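You operate a simulated robot arm through the tools that you are given. There is no shell and no other tool. Be economical: measure what you need, move in short steps, check, and stop when the job is done.

Carry out the task below with a simulated two-armed robot. There is one attempt and no reset: what you move stays moved.

JOB
Lift steel roller Q207 onto the CLEAN plate with both hands, clamp it and wipe its glue spot off.
Fine: use the folded green cloth and put it back; leave the other steel roller on the table as it is. Set down upright: what you pick out. What is to be rubbed or washed off counts as gone when no trace of it is left.

Only the result counts: the job must be done as asked and must still hold three seconds after the hand-in. Knocking over, shifting, dropping, spilling or breaking anything else fails it. Flat cloth is picked up by pressing the open fingertips on it (5 to 10 N) and closing them slowly along it; thin cloth reads only 2 to 8 mm in the jaws.

ROBOT AND FRAMES
Two 7-joint arms with fingered hands on one trunk, on a base that drives. Base frame: it is fixed to the floor where the robot stands at the start and does not move with it; the origin is under the middle of the robot, x ahead of it, y to its left, z up; the surface under the hand at the start is at about z = 0.8. Lengths are in m, angles in rad, forces in N, time in s.
The left shoulder is at the start at [0.121, 0.17, 1.109], the right one opposite. With the tool pointing down near the work surface each hand reaches from about 0.38 to 0.82 m from the robot's upright axis, wherever it stands, measured 20 degrees to its own side. Places, roughly: clamp handle of the dark blue plate [0.4, -0.4, 0.8]; top of the dark blue plate [0.4, -0.2, 0.8]. Payload 4 kg a hand.
The tool frame of a hand sits at the grasp point between the pads (the TCP): z along the fingers, y along the line on which they close. The tips reach 0.026 m beyond it. The gripper opens to 0.132 m. The gripper's body begins 0.073 m behind the TCP. The gripper is a hand of 4 fingers: y runs from the thumb to the fingers, the wrist lies at [0, 0, -0.224] in the tool frame, and closing takes about 1.5 s.
Orientation is that of the tool frame in the base frame, as a unit quaternion [x, y, z, w]. With the fingers straight down and closing along the base's y, the tool's x points along the base's -x, its y along +y and its z along -z.

CONTROLS
- The arms move only by the tool apply_moves. It takes "left_increments", "right_increments" or both (then of equal length, played together; a hand with none holds still); each is a list of rows, each a list of 7 numbers: the shift along the tool's x, y, z in m, then the turn, a rotation vector about the tool's x, y, z in rad, then the gripper command, from -1 (fully open) to 1 (shut), values between in proportion. In form: [[tx, ty, tz, wx, wy, wz, gripper], ...]. A call has 1 to 20 rows; each row shifts and turns the commanded pose from where the row before left it, along the tool's axes as they then stand. Rows are played at 5 a second. More than 0.05 m and 0.15 rad between two rows, or a gripper value outside its range, and nothing of the call is played. Where a pose cannot be reached the arm comes as near as it can. A force on the tool above 90 N (or 10 N above the force at the start of the call, whichever is more), or a blocked arm, ends the call early, and 0.2 s more pass. Each finger travels about 0.108 m/s and halts on what it meets, pressing with about 29 N; the grip force reading is that of the motor and also rises with nothing between the fingers. The clock runs only during rows and for 0.2 s after the last one: add rows that do not move to give the fingers time. It gives the time, the measured TCP pose, the force on the tool (base axes), the opening and the grip force at its end, in the units of the frame above (readings bear some noise), with the torque about the TCP (base axes, N m) and any sound that the robot's microphone picked up.
- Cameras (640 x 400 px; columns grow to the right, rows downward): "scene" is now at [0.2248, -0.0009, 1.2785]; the picture's right is [-0.01, -1.00, 0.00], its down [-0.65, 0.01, -0.76] and it looks along [0.76, -0.01, -0.65] (base axes); focal length 214 px, centre (320, 200). "left" rides on the left gripper at [-0.073, 0.006, -0.094] in its tool frame; the picture's right is [-0.08, -1.00, 0.00], its down [0.78, -0.06, -0.62] and it looks along [0.61, -0.05, 0.79] (tool axes); focal length 230 px, centre (320, 200). "right" rides on the right gripper at [0.073, 0.006, -0.094] in its tool frame; the picture's right is [-0.08, 1.00, 0.00], its down [-0.78, -0.06, -0.62] and it looks along [-0.61, -0.05, 0.79] (tool axes); focal length 230 px, centre (320, 200). There is no depth. A picture from a camera that has moved, and an enlarged one, comes with that camera's place and axes in the base frame and with its lens.
- snapshot(camera): a new picture of that camera. No time passes.
- raise_lower(by): slides the trunk up (or, below 0, down) by that many m; the arms and the scene camera ride with it, the base frame stays. It gives what a move gives, with no picture.
- drive_base(legs): drives the robot by 1 to 6 legs, each [ahead, left, turn to the left] in m, m and rad, along the robot's own axes; the way and the turn of a leg run together, so that a leg with both is an arc; at most 1.5 m and 3.142 rad a leg. The arms and the cameras ride along, it lands a little off, and it stops where it bumps. It gives what a move gives.
- hand_shape(shape, hand): the hand has 4 fingers and takes this shape, open, in about a second: jaw (thumb against the fingers, like two jaws); tri (thumb and two fingers); tip (a fingertip pinch); poke (one finger out to press); point (the index stretched); flat (the hand flat); cup (the hand cupped); fist (a fist). The gripper value then closes the fingers along that shape, each until it touches; the sizes above hold for jaw. It gives what a move gives, with no picture.
- aim_head(pan, tilt): turns the head with the scene camera to pan (to the left, within 1.396 rad either way) and tilt (down, from -0.506 to 1.204), counted from straight ahead of the robot. It gives what a move gives.
- enlarge(camera, box): a new picture of the part [left, top, right, bottom] of that camera's present view, enlarged. No time passes.
- job_done(): hands the job in; it is judged then, once.

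Go step by step. Nothing tells you exact positions but the pictures and the camera data: compare them with the known pose of the tool, close in by small moves and look again before you grip or let go. The budget is 120 turns and 88 pictures, counting those below and the enlarged ones. Unless the task says otherwise, let go and move clear before handing in, and close with one line.

The tools are called after "Request:" by a JSON object that holds its "method" and its "body". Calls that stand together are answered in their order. apply_moves: Moves the arms, as the interface text tells. Its arguments: {"type":"object","properties":{"left_increments":{"type":"array","items":{"type":"array","items":{"type":"number"}}},"right_increments":{"type":"array","items":{"type":"array","items":{"type":"number"}}}},"required":[]} The other tools are called the same way: raise_lower (by) slides the trunk up or down; hand_shape (shape, hand) gives the hand a shape; drive_base (legs) drives the base; aim_head (pan, tilt) turns the head that bears the scene camera; snapshot (camera) takes a picture; enlarge (camera, box) takes an enlarged picture of a part of a camera's view; job_done () hands the job in.

At the start:

```text
time_s: 0.0
left_tool_pos: [0.4471, 0.1107, 1.1327]
left_orientation: [0.0, 1.0, 0.0, 0.0]
left_ft_force: [0.3, -0.6, -0.6]
left_wrist_torque: [-0.03, 0.0, 0.01]
left_gripper_width: 0.132
left_grasp_force: 0.1
left_shape: jaw
right_tool_pos: [0.4657, -0.2195, 1.1598]
right_orientation: [0.001, 1.0, 0.0, 0.0]
right_ft_force: [0.9, -0.5, -0.5]
right_wrist_torque: [0.0, -0.03, -0.01]
right_gripper_width: 0.1319
right_grasp_force: 0.1
right_shape: jaw
trunk travel left (down, up): [-0.125, 0.226]
robot x, y, heading: [0.0, -0.0016, 0.002]
head pan, tilt: [-0.009, 0.705]
```

scene: 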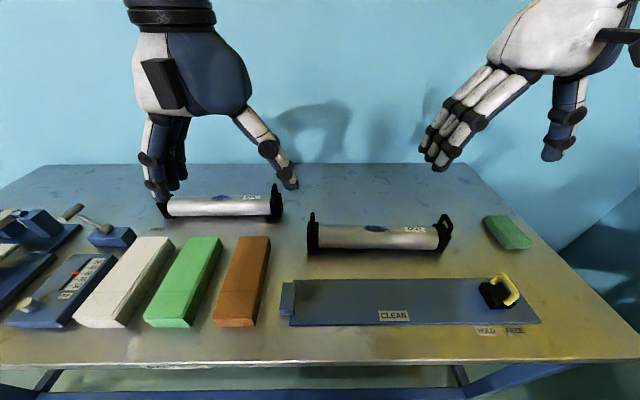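
right: 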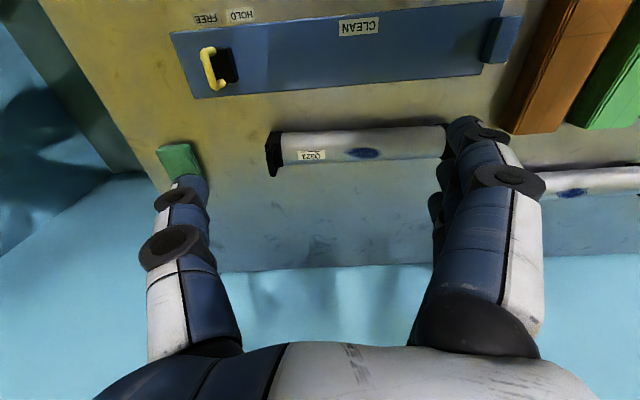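
left: 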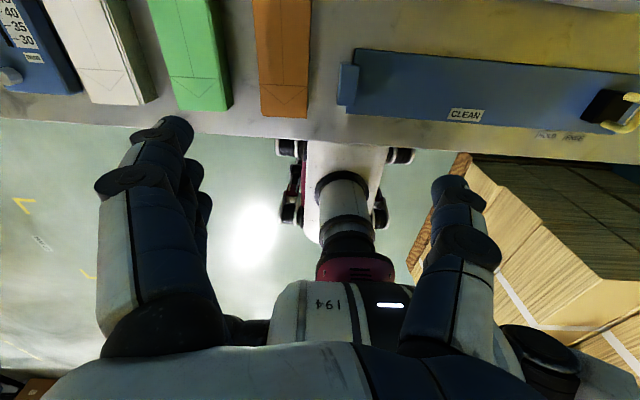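

I see two rollers with labels and blue glue spots, the CLEAN plate with a yellow clamp handle and HOLD/FREE labels, and a green cloth on the right. I'll enlarge the labels first to tell the rollers apart.

Request:
{"method": "enlarge", "body": {"camera": "scene", "box": [150, 170, 310, 270]}}

Request:
{"method": "enlarge", "body": {"camera": "scene", "box": [290, 190, 470, 302]}}

Request:
{"method": "enlarge", "body": {"camera": "scene", "box": [440, 200, 600, 350]}}

Request:
{"method": "enlarge", "body": {"camera": "right", "box": [250, 110, 640, 260]}}

```text
4.00 times, centred on (230, 220) of scene
camera zoom: at [0.2248, -0.0009, 1.2785], right [-0.01, -1.0, 0.0], down [-0.65, 0.01, -0.76], along [0.76, -0.01, -0.65], focal length 858 px, centre (680, 120)
```

zoom: 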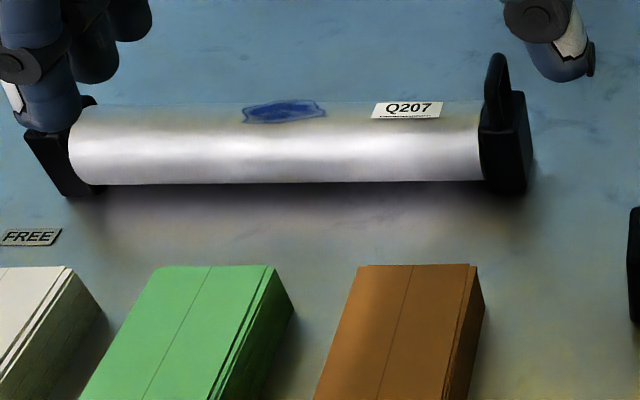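

```text
3.56 times, centred on (380, 246) of scene
camera zoom: at [0.2248, -0.0009, 1.2785], right [-0.01, -1.0, 0.0], down [-0.65, 0.01, -0.76], along [0.76, -0.01, -0.65], focal length 763 px, centre (107, 36)
```

zoom: 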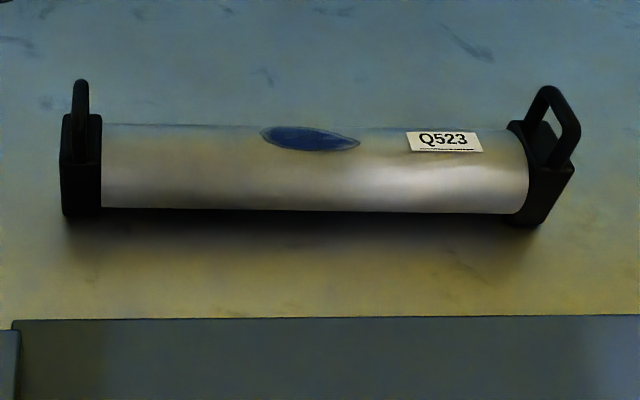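

```text
2.67 times, centred on (520, 275) of scene
camera zoom: at [0.2248, -0.0009, 1.2785], right [-0.01, -1.0, 0.0], down [-0.65, 0.01, -0.76], along [0.76, -0.01, -0.65], focal length 572 px, centre (-213, 0)
```

zoom: 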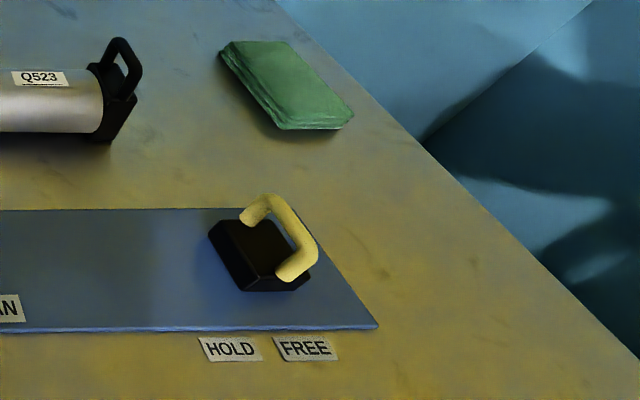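

```text
1.64 times, centred on (445, 185) of right
camera zoom: at [0.3931, -0.215, 1.2546], right [0.08, 1.0, 0.0], down [0.78, -0.06, 0.62], along [0.61, -0.05, -0.79], focal length 378 px, centre (115, 225)
```

zoom: 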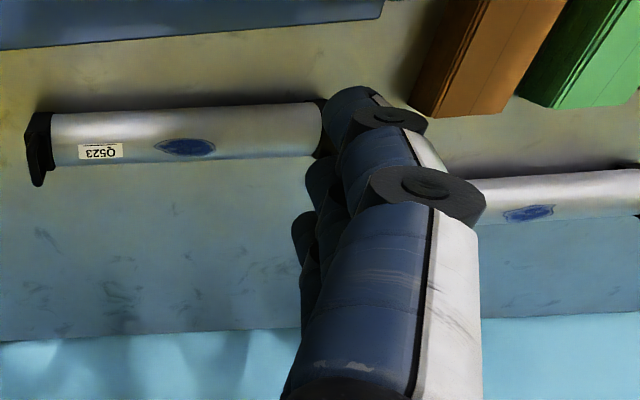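

Q207 is the far left roller, and its spot is near the top. I'll look at the left part of the table and at both green things to be sure which one is the cloth.

Request:
{"method": "enlarge", "body": {"camera": "scene", "box": [0, 190, 280, 365]}}

Request:
{"method": "enlarge", "body": {"camera": "scene", "box": [475, 205, 539, 255]}}

Request:
{"method": "aim_head", "body": {"pan": 0.6, "tilt": 0.75}}

Request:
{"method": "snapshot", "body": {"camera": "scene"}}

```text
2.29 times, centred on (140, 278) of scene
camera zoom: at [0.2248, -0.0009, 1.2785], right [-0.01, -1.0, 0.0], down [-0.65, 0.01, -0.76], along [0.76, -0.01, -0.65], focal length 490 px, centre (731, 23)
```

zoom: 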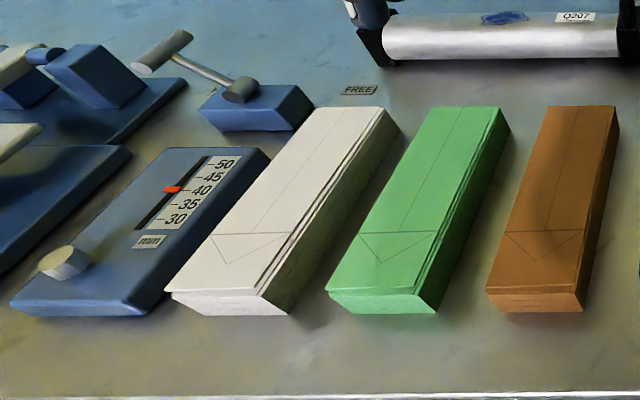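

```text
8.00 times, centred on (507, 230) of scene
camera zoom: at [0.2248, -0.0009, 1.2785], right [-0.01, -1.0, 0.0], down [-0.65, 0.01, -0.76], along [0.76, -0.01, -0.65], focal length 1716 px, centre (-1176, -40)
```

zoom: 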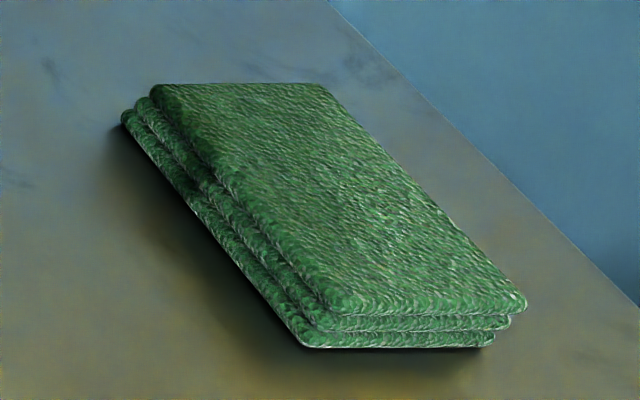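

```text
time_s: 1.0
left_tool_pos: [0.4467, 0.1103, 1.1337]
left_orientation: [-0.001, 1.0, 0.0, 0.0]
left_ft_force: [0.5, -1.1, -0.1]
left_wrist_torque: [-0.02, 0.01, 0.03]
left_gripper_width: 0.1319
left_grasp_force: 0.1
left_shape: jaw
right_tool_pos: [0.4659, -0.2201, 1.1616]
right_orientation: [0.0, 1.0, 0.0, 0.0]
right_ft_force: [0.1, 0.0, 1.0]
right_wrist_torque: [-0.02, 0.02, -0.01]
right_gripper_width: 0.1318
right_grasp_force: 0.0
right_shape: jaw
trunk travel left (down, up): [-0.125, 0.226]
robot x, y, heading: [-0.0028, -0.0006, -0.003]
head pan, tilt: [0.6, 0.75]
```

```text
78 pictures are left
camera scene: at [0.2085, 0.0466, 1.2748], right [0.56, -0.83, 0.0], down [-0.56, -0.38, -0.73], along [0.6, 0.41, -0.68], focal length 214 px, centre (320, 200)
```

scene: 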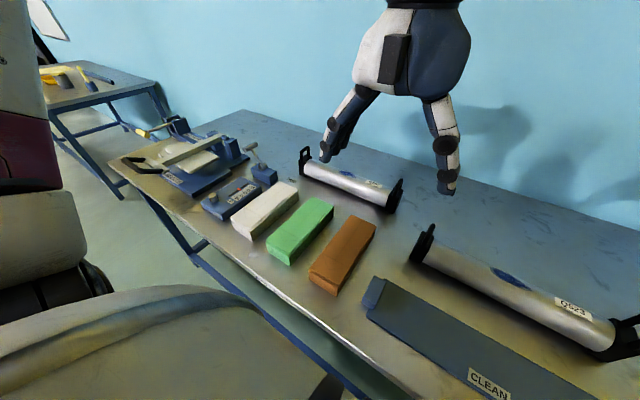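

The folded cloth is the green one at the right; the others are packs of envelopes. I'll drive left so I stand in front of Q207 and look again.

Request:
{"method": "drive_base", "body": {"legs": [[0, 0.3, 0]]}}

Request:
{"method": "aim_head", "body": {"pan": 0, "tilt": 0.7}}

Request:
{"method": "snapshot", "body": {"camera": "scene"}}

```text
time_s: 4.3
left_tool_pos: [0.4471, 0.4154, 1.1319]
left_orientation: [0.001, 1.0, 0.0, 0.0]
left_ft_force: [0.6, 0.6, -0.7]
left_wrist_torque: [-0.05, 0.02, -0.02]
left_gripper_width: 0.1319
left_grasp_force: 0.1
left_shape: jaw
right_tool_pos: [0.4658, 0.0858, 1.1607]
right_orientation: [0.001, 1.0, 0.0, 0.0]
right_ft_force: [0.4, -0.1, 0.3]
right_wrist_torque: [-0.04, -0.05, 0.02]
right_gripper_width: 0.1321
right_grasp_force: 0.0
right_shape: jaw
trunk travel left (down, up): [-0.125, 0.226]
robot x, y, heading: [0.0021, 0.3043, -0.002]
head pan, tilt: [0.6, 0.75]
```

```text
time_s: 5.3
left_tool_pos: [0.4475, 0.4144, 1.1334]
left_orientation: [0.0, 1.0, 0.0, 0.001]
left_ft_force: [0.5, 0.4, 0.3]
left_wrist_torque: [0.0, 0.0, -0.02]
left_gripper_width: 0.132
left_grasp_force: 0.1
left_shape: jaw
right_tool_pos: [0.4662, 0.0849, 1.1599]
right_orientation: [0.001, 1.0, 0.0, 0.0]
right_ft_force: [-0.6, -0.1, 0.7]
right_wrist_torque: [-0.01, -0.01, -0.03]
right_gripper_width: 0.1316
right_grasp_force: 0.0
right_shape: jaw
trunk travel left (down, up): [-0.125, 0.226]
robot x, y, heading: [-0.0002, 0.3051, 0.0]
head pan, tilt: [0.0, 0.7]
```

```text
77 pictures are left
camera scene: at [0.2252, 0.3046, 1.279], right [0.0, -1.0, 0.0], down [-0.64, 0.0, -0.76], along [0.76, 0.0, -0.64], focal length 214 px, centre (320, 200)
```

scene: 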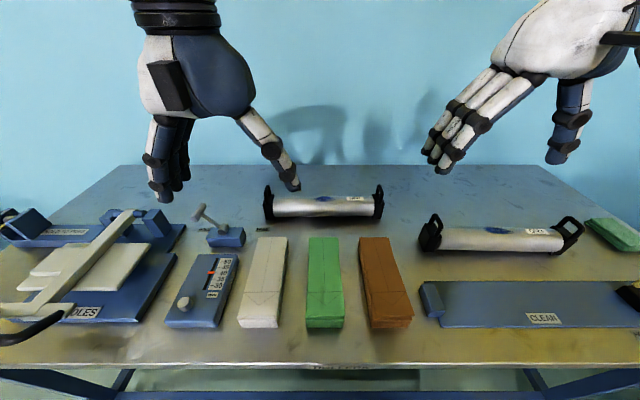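

Request:
{"method": "enlarge", "body": {"camera": "scene", "box": [244, 165, 404, 265]}}

```text
4.00 times, centred on (324, 215) of scene
camera zoom: at [0.2252, 0.3046, 1.279], right [0.0, -1.0, 0.0], down [-0.64, 0.0, -0.76], along [0.76, 0.0, -0.64], focal length 858 px, centre (304, 140)
```

zoom: 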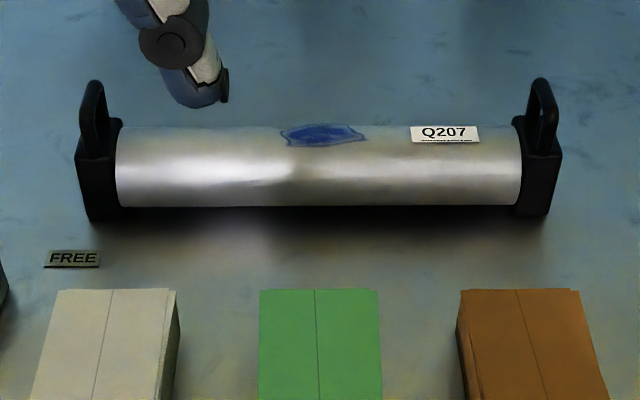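

Q207's end blocks carry loop handles, at about (0.728, 0.459, 0.91) and (0.728, 0.133, 0.91). I'll bring both open hands above them and look.

Request:
{"method": "apply_moves", "body": {"left_increments": [[-0.0467, 0.0075, 0.0139, 0, 0, 0, -1], [-0.0467, 0.0075, 0.0139, 0, 0, 0, -1], [-0.0467, 0.0075, 0.0139, 0, 0, 0, -1], [-0.0467, 0.0075, 0.0139, 0, 0, 0, -1], [-0.0467, 0.0075, 0.0139, 0, 0, 0, -1], [-0.0467, 0.0075, 0.0139, 0, 0, 0, -1], [0, 0, 0, 0, 0, 0, -1]], "right_increments": [[-0.0437, 0.008, 0.0183, 0, 0, 0, -1], [-0.0437, 0.008, 0.0183, 0, 0, 0, -1], [-0.0437, 0.008, 0.0183, 0, 0, 0, -1], [-0.0437, 0.008, 0.0183, 0, 0, 0, -1], [-0.0437, 0.008, 0.0183, 0, 0, 0, -1], [-0.0437, 0.008, 0.0183, 0, 0, 0, -1], [0, 0, 0, 0, 0, 0, -1]]}}

Request:
{"method": "snapshot", "body": {"camera": "left"}}

Request:
{"method": "snapshot", "body": {"camera": "right"}}

Request:
{"method": "snapshot", "body": {"camera": "scene"}}

```text
time_s: 6.9
left_tool_pos: [0.7251, 0.4594, 1.0512]
left_orientation: [0.001, 1.0, 0.0, 0.001]
left_ft_force: [-1.4, -0.6, -0.1]
left_wrist_torque: [-0.01, -0.06, -0.02]
left_gripper_width: 0.1317
left_grasp_force: 0.2
left_shape: jaw
right_tool_pos: [0.7293, 0.1324, 1.053]
right_orientation: [0.001, 1.0, 0.0, 0.001]
right_ft_force: [-0.4, 0.2, 0.6]
right_wrist_torque: [0.05, -0.04, -0.01]
right_gripper_width: 0.1318
right_grasp_force: 0.1
right_shape: jaw
trunk travel left (down, up): [-0.125, 0.226]
robot x, y, heading: [-0.0019, 0.3034, -0.0]
head pan, tilt: [0.0, 0.7]
```

```text
75 pictures are left
camera left: at [0.7989, 0.4648, 1.1451], right [0.07, -1.0, 0.0], down [-0.79, -0.06, 0.61], along [-0.61, -0.05, -0.79], focal length 230 px, centre (320, 200)
```

left: 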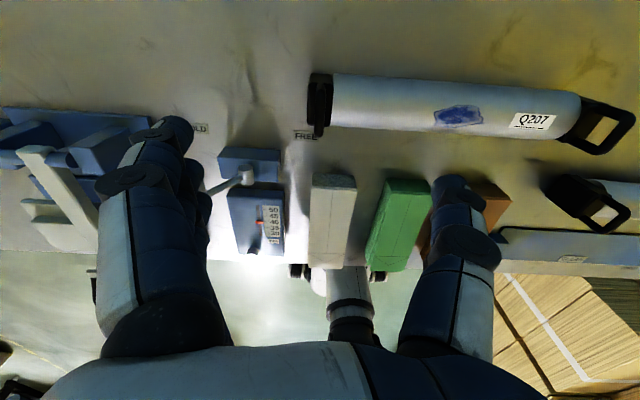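

```text
74 pictures are left
camera right: at [0.6551, 0.1376, 1.1462], right [0.08, 1.0, 0.0], down [0.78, -0.06, 0.62], along [0.62, -0.05, -0.78], focal length 230 px, centre (320, 200)
```

right: 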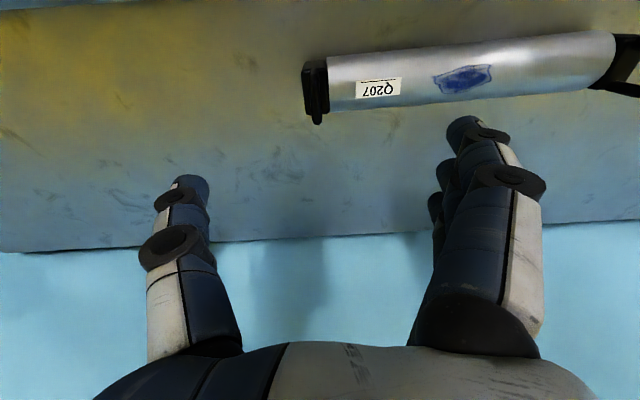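

```text
73 pictures are left
camera scene: at [0.2221, 0.3041, 1.2802], right [0.0, -1.0, 0.0], down [-0.64, 0.0, -0.77], along [0.77, 0.0, -0.64], focal length 214 px, centre (320, 200)
```

scene: 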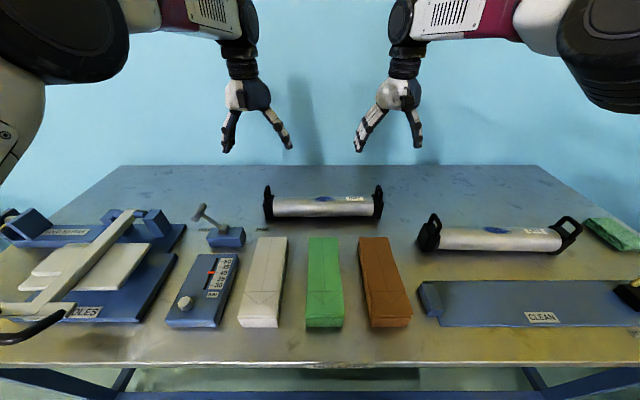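

Request:
{"method": "enlarge", "body": {"camera": "left", "box": [280, 60, 400, 150]}}

Request:
{"method": "enlarge", "body": {"camera": "right", "box": [260, 40, 380, 140]}}

Request:
{"method": "enlarge", "body": {"camera": "left", "box": [540, 70, 640, 170]}}

```text
4.44 times, centred on (340, 105) of left
camera zoom: at [0.7989, 0.4648, 1.1451], right [0.07, -1.0, 0.0], down [-0.79, -0.06, 0.61], along [-0.61, -0.05, -0.79], focal length 1022 px, centre (231, 622)
```

zoom: 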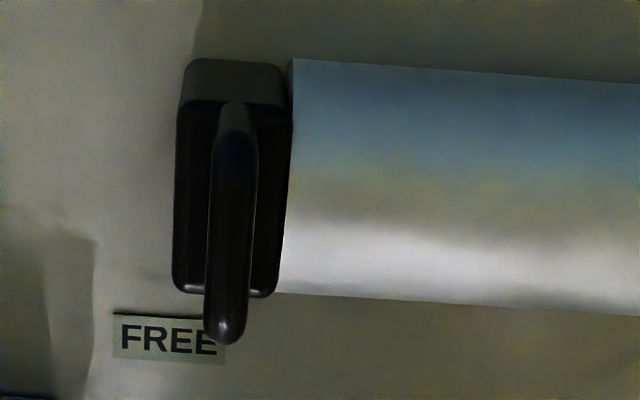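

```text
4.00 times, centred on (320, 90) of right
camera zoom: at [0.6551, 0.1376, 1.1462], right [0.08, 1.0, 0.0], down [0.78, -0.06, 0.62], along [0.62, -0.05, -0.78], focal length 920 px, centre (320, 640)
```

zoom: 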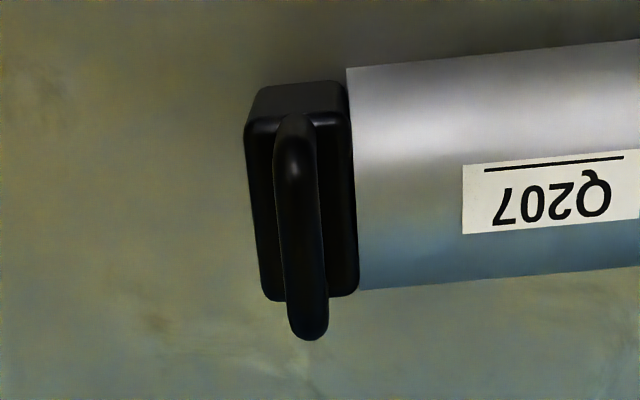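

```text
4.00 times, centred on (590, 120) of left
camera zoom: at [0.7989, 0.4648, 1.1451], right [0.07, -1.0, 0.0], down [-0.79, -0.06, 0.61], along [-0.61, -0.05, -0.79], focal length 920 px, centre (-760, 520)
```

zoom: 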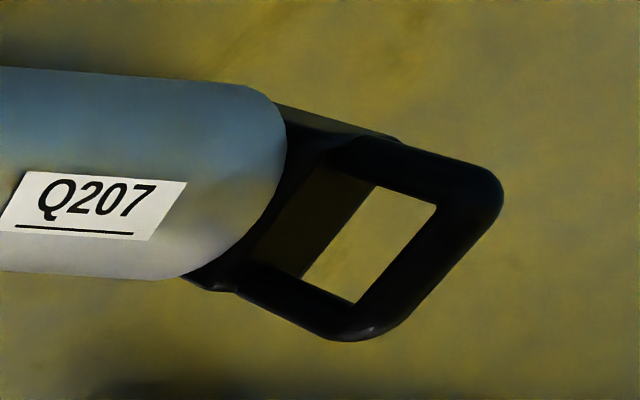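

The loop bars lie at about (0.724, 0.458, 0.89) and (0.721, 0.127, 0.89). I'll lower both open hands around them.

Request:
{"method": "apply_moves", "body": {"left_increments": [[0, -0.001, 0.04, 0, 0, 0, -1], [0, 0, 0.04, 0, 0, 0, -1], [0, 0, 0.04, 0, 0, 0, -1], [0, 0, 0.026, 0, 0, 0, -1], [0, 0, 0, 0, 0, 0, -1]], "right_increments": [[0.007, -0.005, 0.04, 0, 0, 0, -1], [0, 0, 0.04, 0, 0, 0, -1], [0, 0, 0.04, 0, 0, 0, -1], [0, 0, 0.028, 0, 0, 0, -1], [0, 0, 0, 0, 0, 0, -1]]}}

Request:
{"method": "enlarge", "body": {"camera": "scene", "box": [224, 140, 424, 265]}}

Request:
{"method": "snapshot", "body": {"camera": "left"}}

Request:
{"method": "snapshot", "body": {"camera": "right"}}

```text
time_s: 8.1
left_tool_pos: [0.7263, 0.4555, 0.9045]
left_orientation: [0.001, 1.0, 0.001, -0.001]
left_ft_force: [-0.3, -0.3, 0.1]
left_wrist_torque: [0.0, 0.03, 0.01]
left_gripper_width: 0.1319
left_grasp_force: 0.0
left_shape: jaw
right_tool_pos: [0.7216, 0.1284, 0.9018]
right_orientation: [0.001, 1.0, 0.0, 0.0]
right_ft_force: [-0.4, 0.5, 0.0]
right_wrist_torque: [-0.02, -0.03, 0.02]
right_gripper_width: 0.1317
right_grasp_force: 0.1
right_shape: jaw
trunk travel left (down, up): [-0.125, 0.226]
robot x, y, heading: [0.0019, 0.3024, -0.006]
head pan, tilt: [0.0, 0.7]
```

```text
3.20 times, centred on (324, 202) of scene
camera zoom: at [0.2246, 0.3044, 1.2793], right [0.0, -1.0, 0.0], down [-0.64, 0.0, -0.77], along [0.77, 0.0, -0.64], focal length 686 px, centre (307, 192)
```

zoom: 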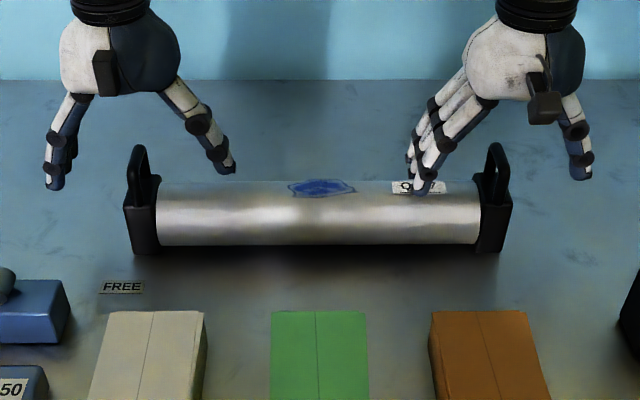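

```text
68 pictures are left
camera left: at [0.8, 0.4618, 0.9976], right [0.08, -1.0, 0.0], down [-0.79, -0.06, 0.62], along [-0.61, -0.05, -0.79], focal length 230 px, centre (320, 200)
```

left: 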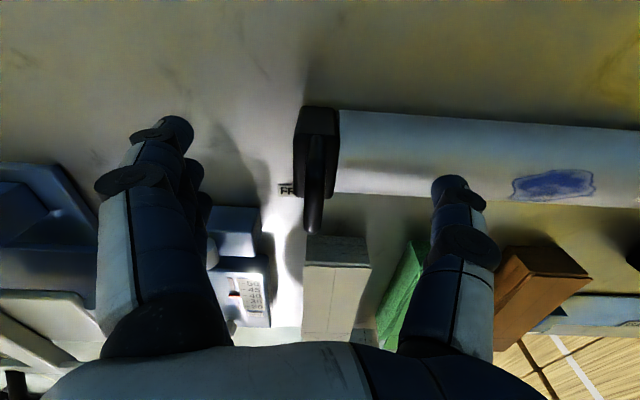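

```text
67 pictures are left
camera right: at [0.6486, 0.1329, 0.9954], right [0.08, 1.0, 0.0], down [0.78, -0.06, 0.62], along [0.62, -0.05, -0.79], focal length 230 px, centre (320, 200)
```

right: 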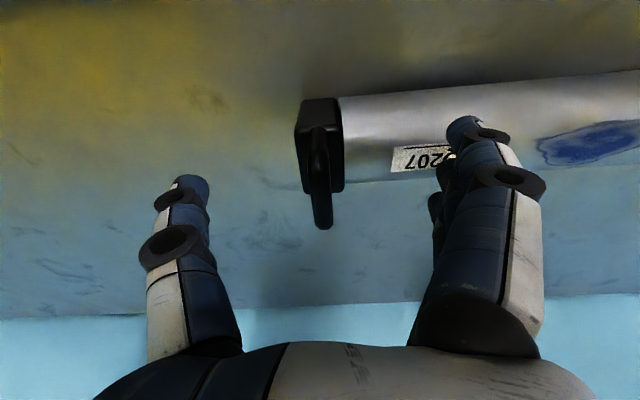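

The bars are centred between the fingers. I'll lower the last centimetre and close both hands.

Request:
{"method": "apply_moves", "body": {"left_increments": [[0, 0.002, 0.008, 0, 0, 0, -1], [0, 0, 0, 0, 0, 0, -0.5], [0, 0, 0, 0, 0, 0, 0], [0, 0, 0, 0, 0, 0, 0.5], [0, 0, 0, 0, 0, 0, 1], [0, 0, 0, 0, 0, 0, 1], [0, 0, 0, 0, 0, 0, 1], [0, 0, 0, 0, 0, 0, 1], [0, 0, 0, 0, 0, 0, 1], [0, 0, 0, 0, 0, 0, 1]], "right_increments": [[0, 0, 0.005, 0, 0, 0, -1], [0, 0, 0, 0, 0, 0, -0.5], [0, 0, 0, 0, 0, 0, 0], [0, 0, 0, 0, 0, 0, 0.5], [0, 0, 0, 0, 0, 0, 1], [0, 0, 0, 0, 0, 0, 1], [0, 0, 0, 0, 0, 0, 1], [0, 0, 0, 0, 0, 0, 1], [0, 0, 0, 0, 0, 0, 1], [0, 0, 0, 0, 0, 0, 1]]}}

Request:
{"method": "enlarge", "body": {"camera": "scene", "box": [224, 140, 424, 265]}}

```text
time_s: 10.3
left_tool_pos: [0.7272, 0.4587, 0.8962]
left_orientation: [0.001, 1.0, 0.0, -0.001]
left_ft_force: [0.0, -1.4, -0.6]
left_wrist_torque: [0.11, 0.01, -0.15]
left_gripper_width: 0.0003
left_grasp_force: 29.0
left_shape: jaw
right_tool_pos: [0.7215, 0.1276, 0.8956]
right_orientation: [0.001, 1.0, 0.001, -0.001]
right_ft_force: [-0.3, 2.8, -0.3]
right_wrist_torque: [0.28, -0.02, 0.02]
right_gripper_width: 0.0001
right_grasp_force: 29.1
right_shape: jaw
trunk travel left (down, up): [-0.125, 0.226]
robot x, y, heading: [-0.0005, 0.3049, 0.001]
head pan, tilt: [0.0, 0.7]
```

```text
3.20 times, centred on (324, 202) of scene
camera zoom: at [0.2259, 0.3046, 1.2788], right [0.0, -1.0, 0.0], down [-0.64, 0.0, -0.76], along [0.76, 0.0, -0.64], focal length 686 px, centre (307, 192)
```

zoom: 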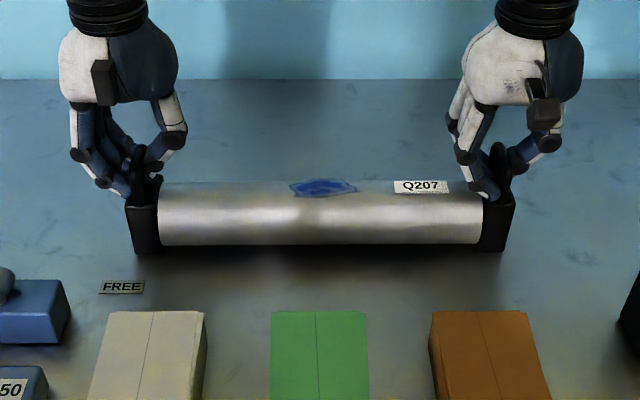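

Request:
{"method": "snapshot", "body": {"camera": "left"}}

Request:
{"method": "snapshot", "body": {"camera": "right"}}

Request:
{"method": "enlarge", "body": {"camera": "scene", "box": [240, 165, 304, 225]}}

```text
65 pictures are left
camera left: at [0.8008, 0.4645, 0.9882], right [0.08, -1.0, 0.0], down [-0.78, -0.06, 0.62], along [-0.62, -0.05, -0.79], focal length 230 px, centre (320, 200)
```

left: 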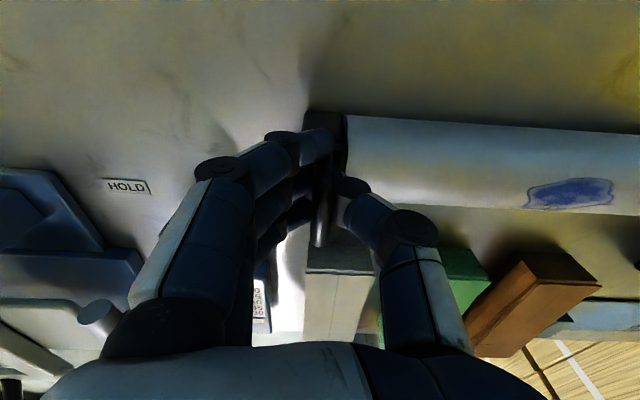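

```text
64 pictures are left
camera right: at [0.6492, 0.1329, 0.9898], right [0.08, 1.0, 0.0], down [0.79, -0.06, 0.62], along [0.61, -0.05, -0.79], focal length 230 px, centre (320, 200)
```

right: 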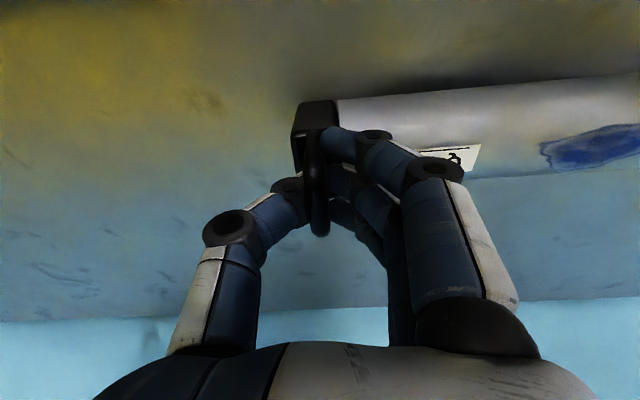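

```text
6.67 times, centred on (272, 195) of scene
camera zoom: at [0.2259, 0.3046, 1.2788], right [0.0, -1.0, 0.0], down [-0.64, 0.0, -0.76], along [0.76, 0.0, -0.64], focal length 1430 px, centre (640, 233)
```

zoom: 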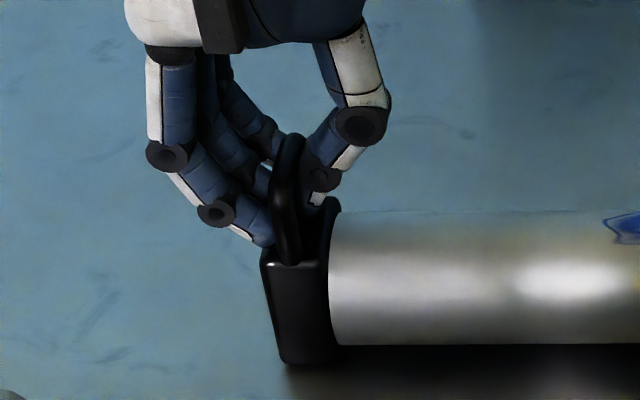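

The fingers have closed around and through the loops. I'll lift both a little together and read the forces.

Request:
{"method": "apply_moves", "body": {"left_increments": [[0, 0, -0.005, 0, 0, 0, 1], [0, 0, -0.005, 0, 0, 0, 1], [0, 0, -0.005, 0, 0, 0, 1], [0, 0, -0.005, 0, 0, 0, 1], [0, 0, -0.005, 0, 0, 0, 1], [0, 0, -0.005, 0, 0, 0, 1], [0, 0, 0, 0, 0, 0, 1]], "right_increments": [[0, 0, -0.005, 0, 0, 0, 1], [0, 0, -0.005, 0, 0, 0, 1], [0, 0, -0.005, 0, 0, 0, 1], [0, 0, -0.005, 0, 0, 0, 1], [0, 0, -0.005, 0, 0, 0, 1], [0, 0, -0.005, 0, 0, 0, 1], [0, 0, 0, 0, 0, 0, 1]]}}

Request:
{"method": "enlarge", "body": {"camera": "scene", "box": [224, 140, 424, 265]}}

```text
time_s: 11.9
left_tool_pos: [0.7293, 0.4587, 0.9231]
left_orientation: [0.001, 1.0, -0.001, -0.001]
left_ft_force: [-0.7, -9.7, -8.4]
left_wrist_torque: [0.11, -0.04, -0.18]
left_gripper_width: 0.0
left_grasp_force: 29.3
left_shape: jaw
right_tool_pos: [0.723, 0.1258, 0.9273]
right_orientation: [0.0, 1.0, 0.0, -0.001]
right_ft_force: [-0.2, 10.3, -5.5]
right_wrist_torque: [0.33, -0.04, 0.01]
right_gripper_width: 0.0001
right_grasp_force: 29.4
right_shape: jaw
trunk travel left (down, up): [-0.125, 0.226]
robot x, y, heading: [0.0001, 0.3041, -0.003]
head pan, tilt: [0.0, 0.7]
```

```text
3.20 times, centred on (324, 202) of scene
camera zoom: at [0.2268, 0.3044, 1.2786], right [0.0, -1.0, 0.0], down [-0.65, 0.0, -0.76], along [0.76, 0.0, -0.65], focal length 686 px, centre (307, 192)
```

zoom: 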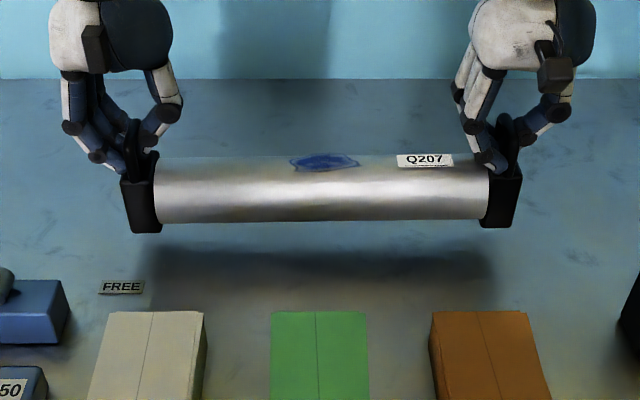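

Both ends come up together, total weight about 14 N. I'll ease the sideways tension, lift higher, then drive right with the roller above everything else.

Request:
{"method": "apply_moves", "body": {"left_increments": [[0, -0.001, -0.012, 0, 0, 0, 1], [0, -0.001, -0.012, 0, 0, 0, 1], [0, 0, -0.012, 0, 0, 0, 1], [0, 0, -0.012, 0, 0, 0, 1], [0, 0, -0.012, 0, 0, 0, 1], [0, 0, -0.012, 0, 0, 0, 1], [0, 0, -0.012, 0, 0, 0, 1], [0, 0, -0.012, 0, 0, 0, 1], [0, 0, -0.012, 0, 0, 0, 1], [0, 0, -0.012, 0, 0, 0, 1], [0, 0, -0.012, 0, 0, 0, 1], [0, 0, 0, 0, 0, 0, 1]], "right_increments": [[0, 0.001, -0.012, 0, 0, 0, 1], [0, 0.001, -0.012, 0, 0, 0, 1], [0, 0, -0.012, 0, 0, 0, 1], [0, 0, -0.012, 0, 0, 0, 1], [0, 0, -0.012, 0, 0, 0, 1], [0, 0, -0.012, 0, 0, 0, 1], [0, 0, -0.012, 0, 0, 0, 1], [0, 0, -0.012, 0, 0, 0, 1], [0, 0, -0.012, 0, 0, 0, 1], [0, 0, -0.012, 0, 0, 0, 1], [0, 0, -0.012, 0, 0, 0, 1], [0, 0, 0, 0, 0, 0, 1]]}}

Request:
{"method": "snapshot", "body": {"camera": "scene"}}

```text
time_s: 14.5
left_tool_pos: [0.7286, 0.4579, 1.0558]
left_orientation: [0.001, 1.0, 0.0, 0.0]
left_ft_force: [-1.0, 2.2, -8.8]
left_wrist_torque: [0.22, -0.02, -0.16]
left_gripper_width: 0.0002
left_grasp_force: 28.5
left_shape: jaw
right_tool_pos: [0.7241, 0.1284, 1.0575]
right_orientation: [0.001, 1.0, 0.001, -0.001]
right_ft_force: [0.1, -2.6, -5.5]
right_wrist_torque: [0.29, 0.0, 0.01]
right_gripper_width: 0.0
right_grasp_force: 29.0
right_shape: jaw
trunk travel left (down, up): [-0.125, 0.226]
robot x, y, heading: [-0.001, 0.3061, -0.005]
head pan, tilt: [0.0, 0.7]
```

```text
61 pictures are left
camera scene: at [0.227, 0.3044, 1.2785], right [0.0, -1.0, 0.0], down [-0.65, 0.0, -0.76], along [0.76, 0.0, -0.65], focal length 214 px, centre (320, 200)
```

scene: 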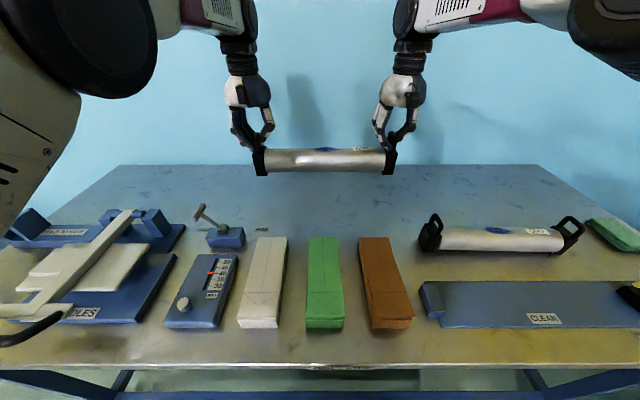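

The hold is steady. Now I'll drive right about 0.45 m to stand in front of the CLEAN plate.

Request:
{"method": "drive_base", "body": {"legs": [[0, -0.45, 0]]}}

Request:
{"method": "snapshot", "body": {"camera": "scene"}}

Request:
{"method": "enlarge", "body": {"camera": "scene", "box": [190, 240, 290, 340]}}

Request:
{"method": "enlarge", "body": {"camera": "scene", "box": [380, 240, 480, 340]}}

```text
time_s: 19.0
left_tool_pos: [0.7296, 0.003, 1.0551]
left_orientation: [0.003, 1.0, 0.0, -0.001]
left_ft_force: [0.5, 0.3, -8.4]
left_wrist_torque: [0.21, -0.02, -0.12]
left_gripper_width: 0.0001
left_grasp_force: 28.9
left_shape: jaw
right_tool_pos: [0.7221, -0.327, 1.0567]
right_orientation: [0.002, 1.0, 0.0, -0.001]
right_ft_force: [-0.1, -1.3, -5.3]
right_wrist_torque: [0.34, -0.01, 0.06]
right_gripper_width: 0.0002
right_grasp_force: 28.7
right_shape: jaw
trunk travel left (down, up): [-0.125, 0.226]
robot x, y, heading: [-0.004, -0.15, -0.005]
head pan, tilt: [0.0, 0.7]
```

```text
60 pictures are left
camera scene: at [0.2252, -0.1487, 1.2787], right [0.0, -1.0, 0.0], down [-0.65, 0.0, -0.76], along [0.76, 0.0, -0.65], focal length 214 px, centre (320, 200)
```

scene: 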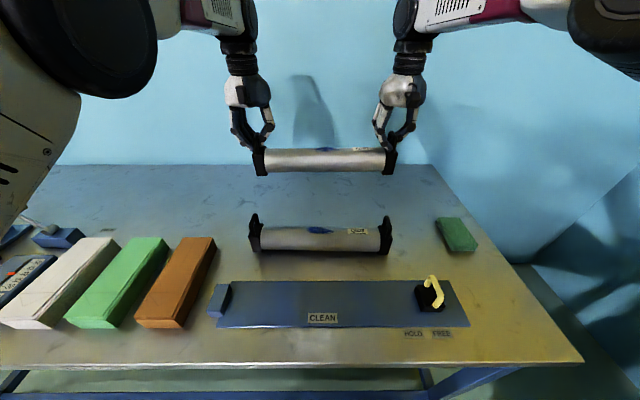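

```text
4.00 times, centred on (240, 290) of scene
camera zoom: at [0.2252, -0.1487, 1.2787], right [0.0, -1.0, 0.0], down [-0.65, 0.0, -0.76], along [0.76, 0.0, -0.65], focal length 858 px, centre (640, -160)
```

zoom: 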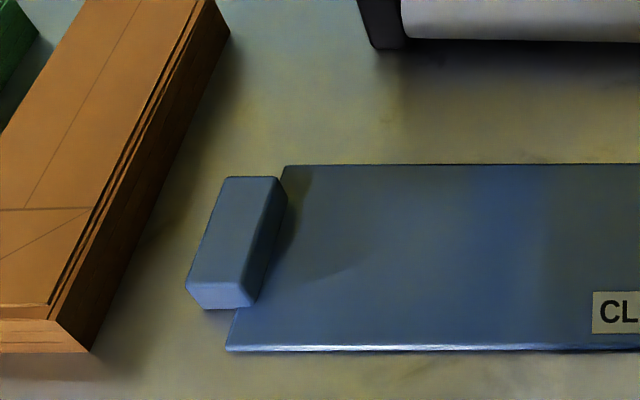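

```text
4.00 times, centred on (430, 290) of scene
camera zoom: at [0.2252, -0.1487, 1.2787], right [0.0, -1.0, 0.0], down [-0.65, 0.0, -0.76], along [0.76, 0.0, -0.65], focal length 858 px, centre (-120, -160)
```

zoom: 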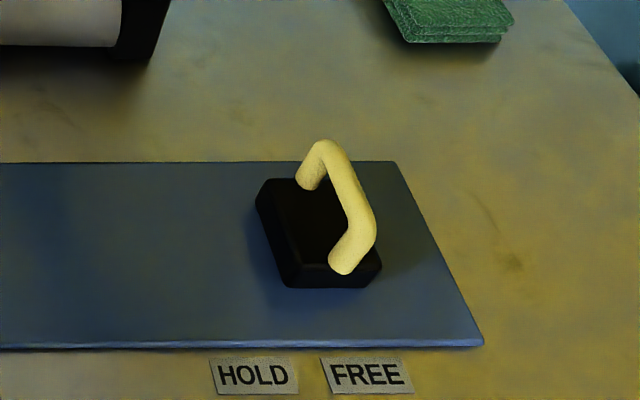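

The stop's face is at y≈0.053, the clamp block's face at y≈-0.365, the plate centre at x≈0.4375. I'll bring the roller back over the plate with its centre at y≈-0.132, staying high.

Request:
{"method": "apply_moves", "body": {"left_increments": [[0.0292, 0.0029, 0, 0, 0, 0, 1], [0.0292, 0.0029, 0, 0, 0, 0, 1], [0.0292, 0.0029, 0, 0, 0, 0, 1], [0.0292, 0.0029, 0, 0, 0, 0, 1], [0.0292, 0.0029, 0, 0, 0, 0, 1], [0.0292, 0.0029, 0, 0, 0, 0, 1], [0.0292, 0.0029, 0, 0, 0, 0, 1], [0.0292, 0.0029, 0, 0, 0, 0, 1], [0.0292, 0.0029, 0, 0, 0, 0, 1], [0.0292, 0.0029, 0, 0, 0, 0, 1], [0, 0, 0.015, 0, 0, 0, 1], [0, 0, 0.015, 0, 0, 0, 1], [0, 0, 0.015, 0, 0, 0, 1], [0, 0, 0.015, 0, 0, 0, 1], [0, 0, 0.015, 0, 0, 0, 1], [0, 0, 0, 0, 0, 0, 1]], "right_increments": [[0.0285, 0.0029, 0, 0, 0, 0, 1], [0.0285, 0.0029, 0, 0, 0, 0, 1], [0.0285, 0.0029, 0, 0, 0, 0, 1], [0.0285, 0.0029, 0, 0, 0, 0, 1], [0.0285, 0.0029, 0, 0, 0, 0, 1], [0.0285, 0.0029, 0, 0, 0, 0, 1], [0.0285, 0.0029, 0, 0, 0, 0, 1], [0.0285, 0.0029, 0, 0, 0, 0, 1], [0.0285, 0.0029, 0, 0, 0, 0, 1], [0.0285, 0.0029, 0, 0, 0, 0, 1], [0, 0, 0.015, 0, 0, 0, 1], [0, 0, 0.015, 0, 0, 0, 1], [0, 0, 0.015, 0, 0, 0, 1], [0, 0, 0.015, 0, 0, 0, 1], [0, 0, 0.015, 0, 0, 0, 1], [0, 0, 0, 0, 0, 0, 1]]}}

Request:
{"method": "aim_head", "body": {"pan": 0, "tilt": 1.0}}

Request:
{"method": "snapshot", "body": {"camera": "scene"}}

Request:
{"method": "snapshot", "body": {"camera": "left"}}

Request:
{"method": "snapshot", "body": {"camera": "right"}}

```text
time_s: 22.4
left_tool_pos: [0.5455, 0.0606, 0.9284]
left_orientation: [0.004, 1.0, -0.011, -0.006]
left_ft_force: [-23.9, -63.1, 3.0]
left_wrist_torque: [-0.26, -0.02, -0.71]
left_gripper_width: 0.0
left_grasp_force: 29.0
left_shape: jaw
left hand out of reach, approached as far as the arm can: row 6, 7, 8, 9, 10
right_tool_pos: [0.4379, -0.2932, 0.9842]
right_orientation: [0.002, 1.0, 0.007, 0.005]
right_ft_force: [23.5, 63.6, -16.7]
right_wrist_torque: [0.35, -0.28, -0.75]
right_gripper_width: 0.0
right_grasp_force: 29.3
right_shape: jaw
trunk travel left (down, up): [-0.125, 0.226]
robot x, y, heading: [-0.0024, -0.1497, -0.008]
head pan, tilt: [0.0, 0.7]
```

```text
time_s: 23.2
left_tool_pos: [0.5454, 0.0614, 0.9268]
left_orientation: [0.002, 1.0, -0.01, -0.008]
left_ft_force: [-24.3, -66.4, 3.3]
left_wrist_torque: [-0.26, -0.03, -0.79]
left_gripper_width: 0.0
left_grasp_force: 28.6
left_shape: jaw
right_tool_pos: [0.439, -0.2929, 0.985]
right_orientation: [0.002, 1.0, 0.008, 0.005]
right_ft_force: [25.7, 67.1, -18.0]
right_wrist_torque: [0.37, -0.27, -0.79]
right_gripper_width: 0.0002
right_grasp_force: 29.1
right_shape: jaw
trunk travel left (down, up): [-0.125, 0.226]
robot x, y, heading: [0.0001, -0.1475, -0.006]
head pan, tilt: [0.0, 1.0]
```

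```text
57 pictures are left
camera scene: at [0.2095, -0.1484, 1.2555], right [0.0, -1.0, 0.0], down [-0.84, 0.0, -0.54], along [0.54, 0.0, -0.84], focal length 214 px, centre (320, 200)
```

scene: 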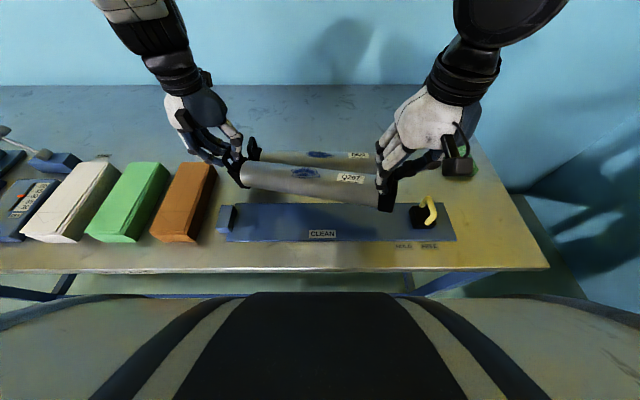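

```text
56 pictures are left
camera left: at [0.6199, 0.0694, 1.0192], right [0.07, -1.0, 0.02], down [-0.78, -0.04, 0.63], along [-0.63, -0.06, -0.78], focal length 230 px, centre (320, 200)
```

left: 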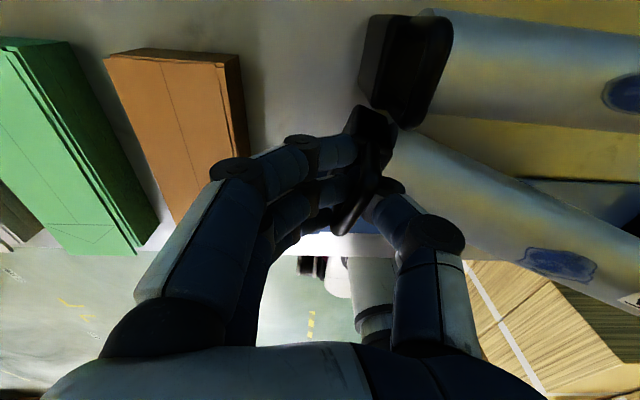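

```text
55 pictures are left
camera right: at [0.3645, -0.2885, 1.0773], right [0.08, 1.0, 0.02], down [0.78, -0.07, 0.62], along [0.62, -0.04, -0.78], focal length 230 px, centre (320, 200)
```

right: 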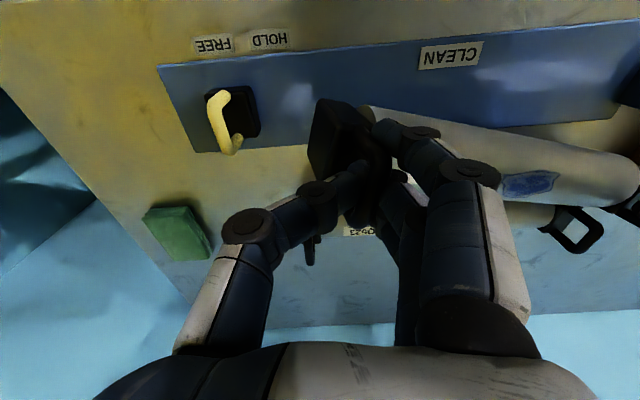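

The left arm ran out of reach on the way back while the right went on, so the roller is skewed and strained and close to Q523. I'll undo this carefully the way it came, going up first.

Request:
{"method": "apply_moves", "body": {"left_increments": [[0, 0, -0.015, 0, 0, 0, 1], [0, 0, -0.015, 0, 0, 0, 1], [0, 0, -0.015, 0, 0, 0, 1]], "right_increments": [[-0.006, 0, -0.012, 0, 0, 0, 1], [-0.006, 0, -0.012, 0, 0, 0, 1], [-0.006, 0, -0.012, 0, 0, 0, 1]]}}

Request:
{"method": "snapshot", "body": {"camera": "left"}}

```text
time_s: 24.0
left_tool_pos: [0.5473, 0.0653, 0.9736]
left_orientation: [0.001, 1.0, -0.006, -0.003]
left_ft_force: [-16.3, -53.2, -1.0]
left_wrist_torque: [-0.04, 0.02, -0.52]
left_gripper_width: 0.0002
left_grasp_force: 28.7
left_shape: jaw
right_tool_pos: [0.4551, -0.292, 1.0194]
right_orientation: [0.002, 1.0, 0.005, 0.003]
right_ft_force: [16.3, 53.4, -12.4]
right_wrist_torque: [0.51, -0.21, -0.46]
right_gripper_width: 0.0
right_grasp_force: 29.4
right_shape: jaw
trunk travel left (down, up): [-0.125, 0.226]
robot x, y, heading: [-0.0025, -0.1464, -0.008]
head pan, tilt: [0.0, 1.0]
```

```text
54 pictures are left
camera left: at [0.6207, 0.0721, 1.0659], right [0.08, -1.0, 0.01], down [-0.78, -0.05, 0.62], along [-0.62, -0.06, -0.78], focal length 230 px, centre (320, 200)
```

left: 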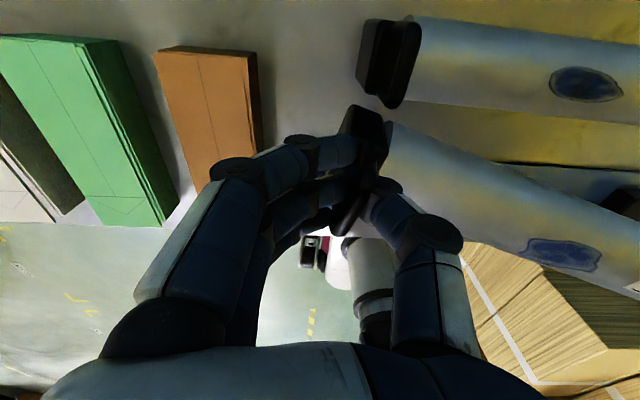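

Request:
{"method": "apply_moves", "body": {"left_increments": [[0, -0.003, -0.006, 0, 0, 0, 1], [0, -0.003, -0.006, 0, 0, 0, 1], [0, -0.003, -0.006, 0, 0, 0, 1], [0, -0.003, -0.006, 0, 0, 0, 1], [0, 0, -0.006, 0, 0, 0, 1], [0, 0, 0, 0, 0, 0, 1]], "right_increments": [[-0.018, 0.001, 0, 0, 0, 0, 1], [-0.018, 0.001, 0, 0, 0, 0, 1], [-0.018, 0.001, 0, 0, 0, 0, 1], [-0.018, 0.001, 0, 0, 0, 0, 1], [-0.018, 0.001, 0, 0, 0, 0, 1], [0, 0, 0, 0, 0, 0, 1]]}}

Request:
{"method": "snapshot", "body": {"camera": "scene"}}

```text
time_s: 25.4
left_tool_pos: [0.5523, 0.0619, 1.0077]
left_orientation: [-0.013, 0.999, -0.036, 0.0]
left_ft_force: [-0.3, -13.2, -8.2]
left_wrist_torque: [0.3, 0.04, -0.11]
left_gripper_width: 0.0001
left_grasp_force: 29.0
left_shape: jaw
left hand out of reach, approached as far as the arm can: row 5
right_tool_pos: [0.5434, -0.2906, 1.0192]
right_orientation: [0.003, 1.0, 0.0, -0.002]
right_ft_force: [0.3, 13.0, -4.9]
right_wrist_torque: [0.44, -0.08, 0.14]
right_gripper_width: 0.0
right_grasp_force: 28.7
right_shape: jaw
trunk travel left (down, up): [-0.125, 0.226]
robot x, y, heading: [-0.0, -0.1496, -0.0]
head pan, tilt: [0.0, 1.0]
```

```text
53 pictures are left
camera scene: at [0.2093, -0.1485, 1.2555], right [0.0, -1.0, 0.0], down [-0.84, 0.0, -0.54], along [0.54, 0.0, -0.84], focal length 214 px, centre (320, 200)
```

scene: 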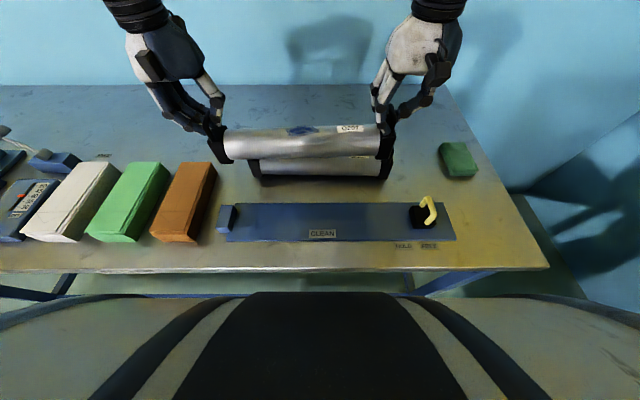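

The roller is level again, and still held. Instead of bending the arms closer, I'll drive the base back about 0.1 m so that the roller comes over the plate with the arms kept in reach.

Request:
{"method": "drive_base", "body": {"legs": [[-0.11, -0.02, 0]]}}

Request:
{"method": "snapshot", "body": {"camera": "scene"}}

Request:
{"method": "snapshot", "body": {"camera": "left"}}

Request:
{"method": "snapshot", "body": {"camera": "right"}}

```text
time_s: 26.6
left_tool_pos: [0.444, 0.045, 1.0051]
left_orientation: [-0.016, 0.999, -0.036, -0.003]
left_ft_force: [-0.7, -22.0, -7.5]
left_wrist_torque: [0.27, 0.04, -0.05]
left_gripper_width: 0.0
left_grasp_force: 28.7
left_shape: jaw
right_tool_pos: [0.4362, -0.3093, 1.0192]
right_orientation: [0.001, 1.0, 0.001, -0.001]
right_ft_force: [-0.4, 21.2, -5.9]
right_wrist_torque: [0.54, -0.07, 0.15]
right_gripper_width: 0.0
right_grasp_force: 29.5
right_shape: jaw
trunk travel left (down, up): [-0.125, 0.226]
robot x, y, heading: [-0.1083, -0.1687, -0.003]
head pan, tilt: [0.0, 1.0]
```

```text
52 pictures are left
camera scene: at [0.1017, -0.168, 1.2553], right [0.0, -1.0, 0.0], down [-0.84, 0.0, -0.54], along [0.54, 0.0, -0.84], focal length 214 px, centre (320, 200)
```

scene: 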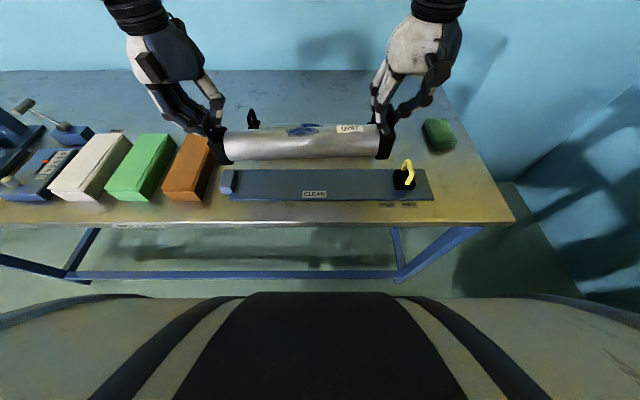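

```text
51 pictures are left
camera left: at [0.5168, 0.0601, 1.0961], right [0.11, -0.99, 0.07], down [-0.78, -0.04, 0.62], along [-0.62, -0.12, -0.78], focal length 230 px, centre (320, 200)
```

left: 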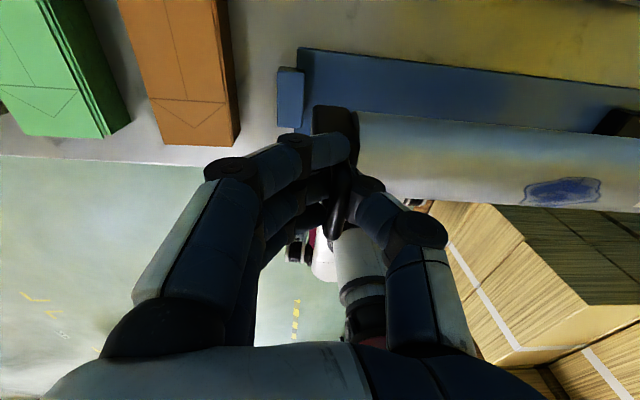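

```text
50 pictures are left
camera right: at [0.3634, -0.3042, 1.1127], right [0.08, 1.0, 0.0], down [0.79, -0.06, 0.62], along [0.61, -0.05, -0.79], focal length 230 px, centre (320, 200)
```

right: 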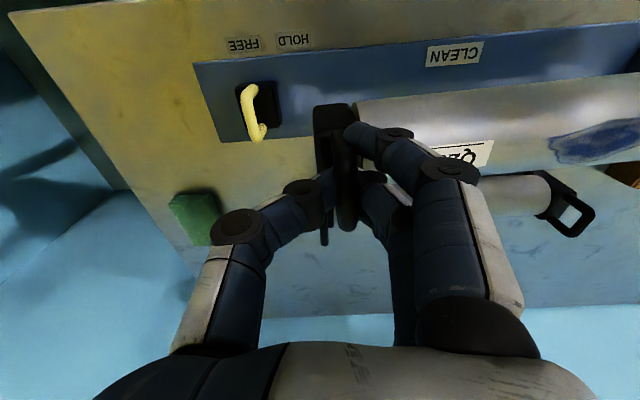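

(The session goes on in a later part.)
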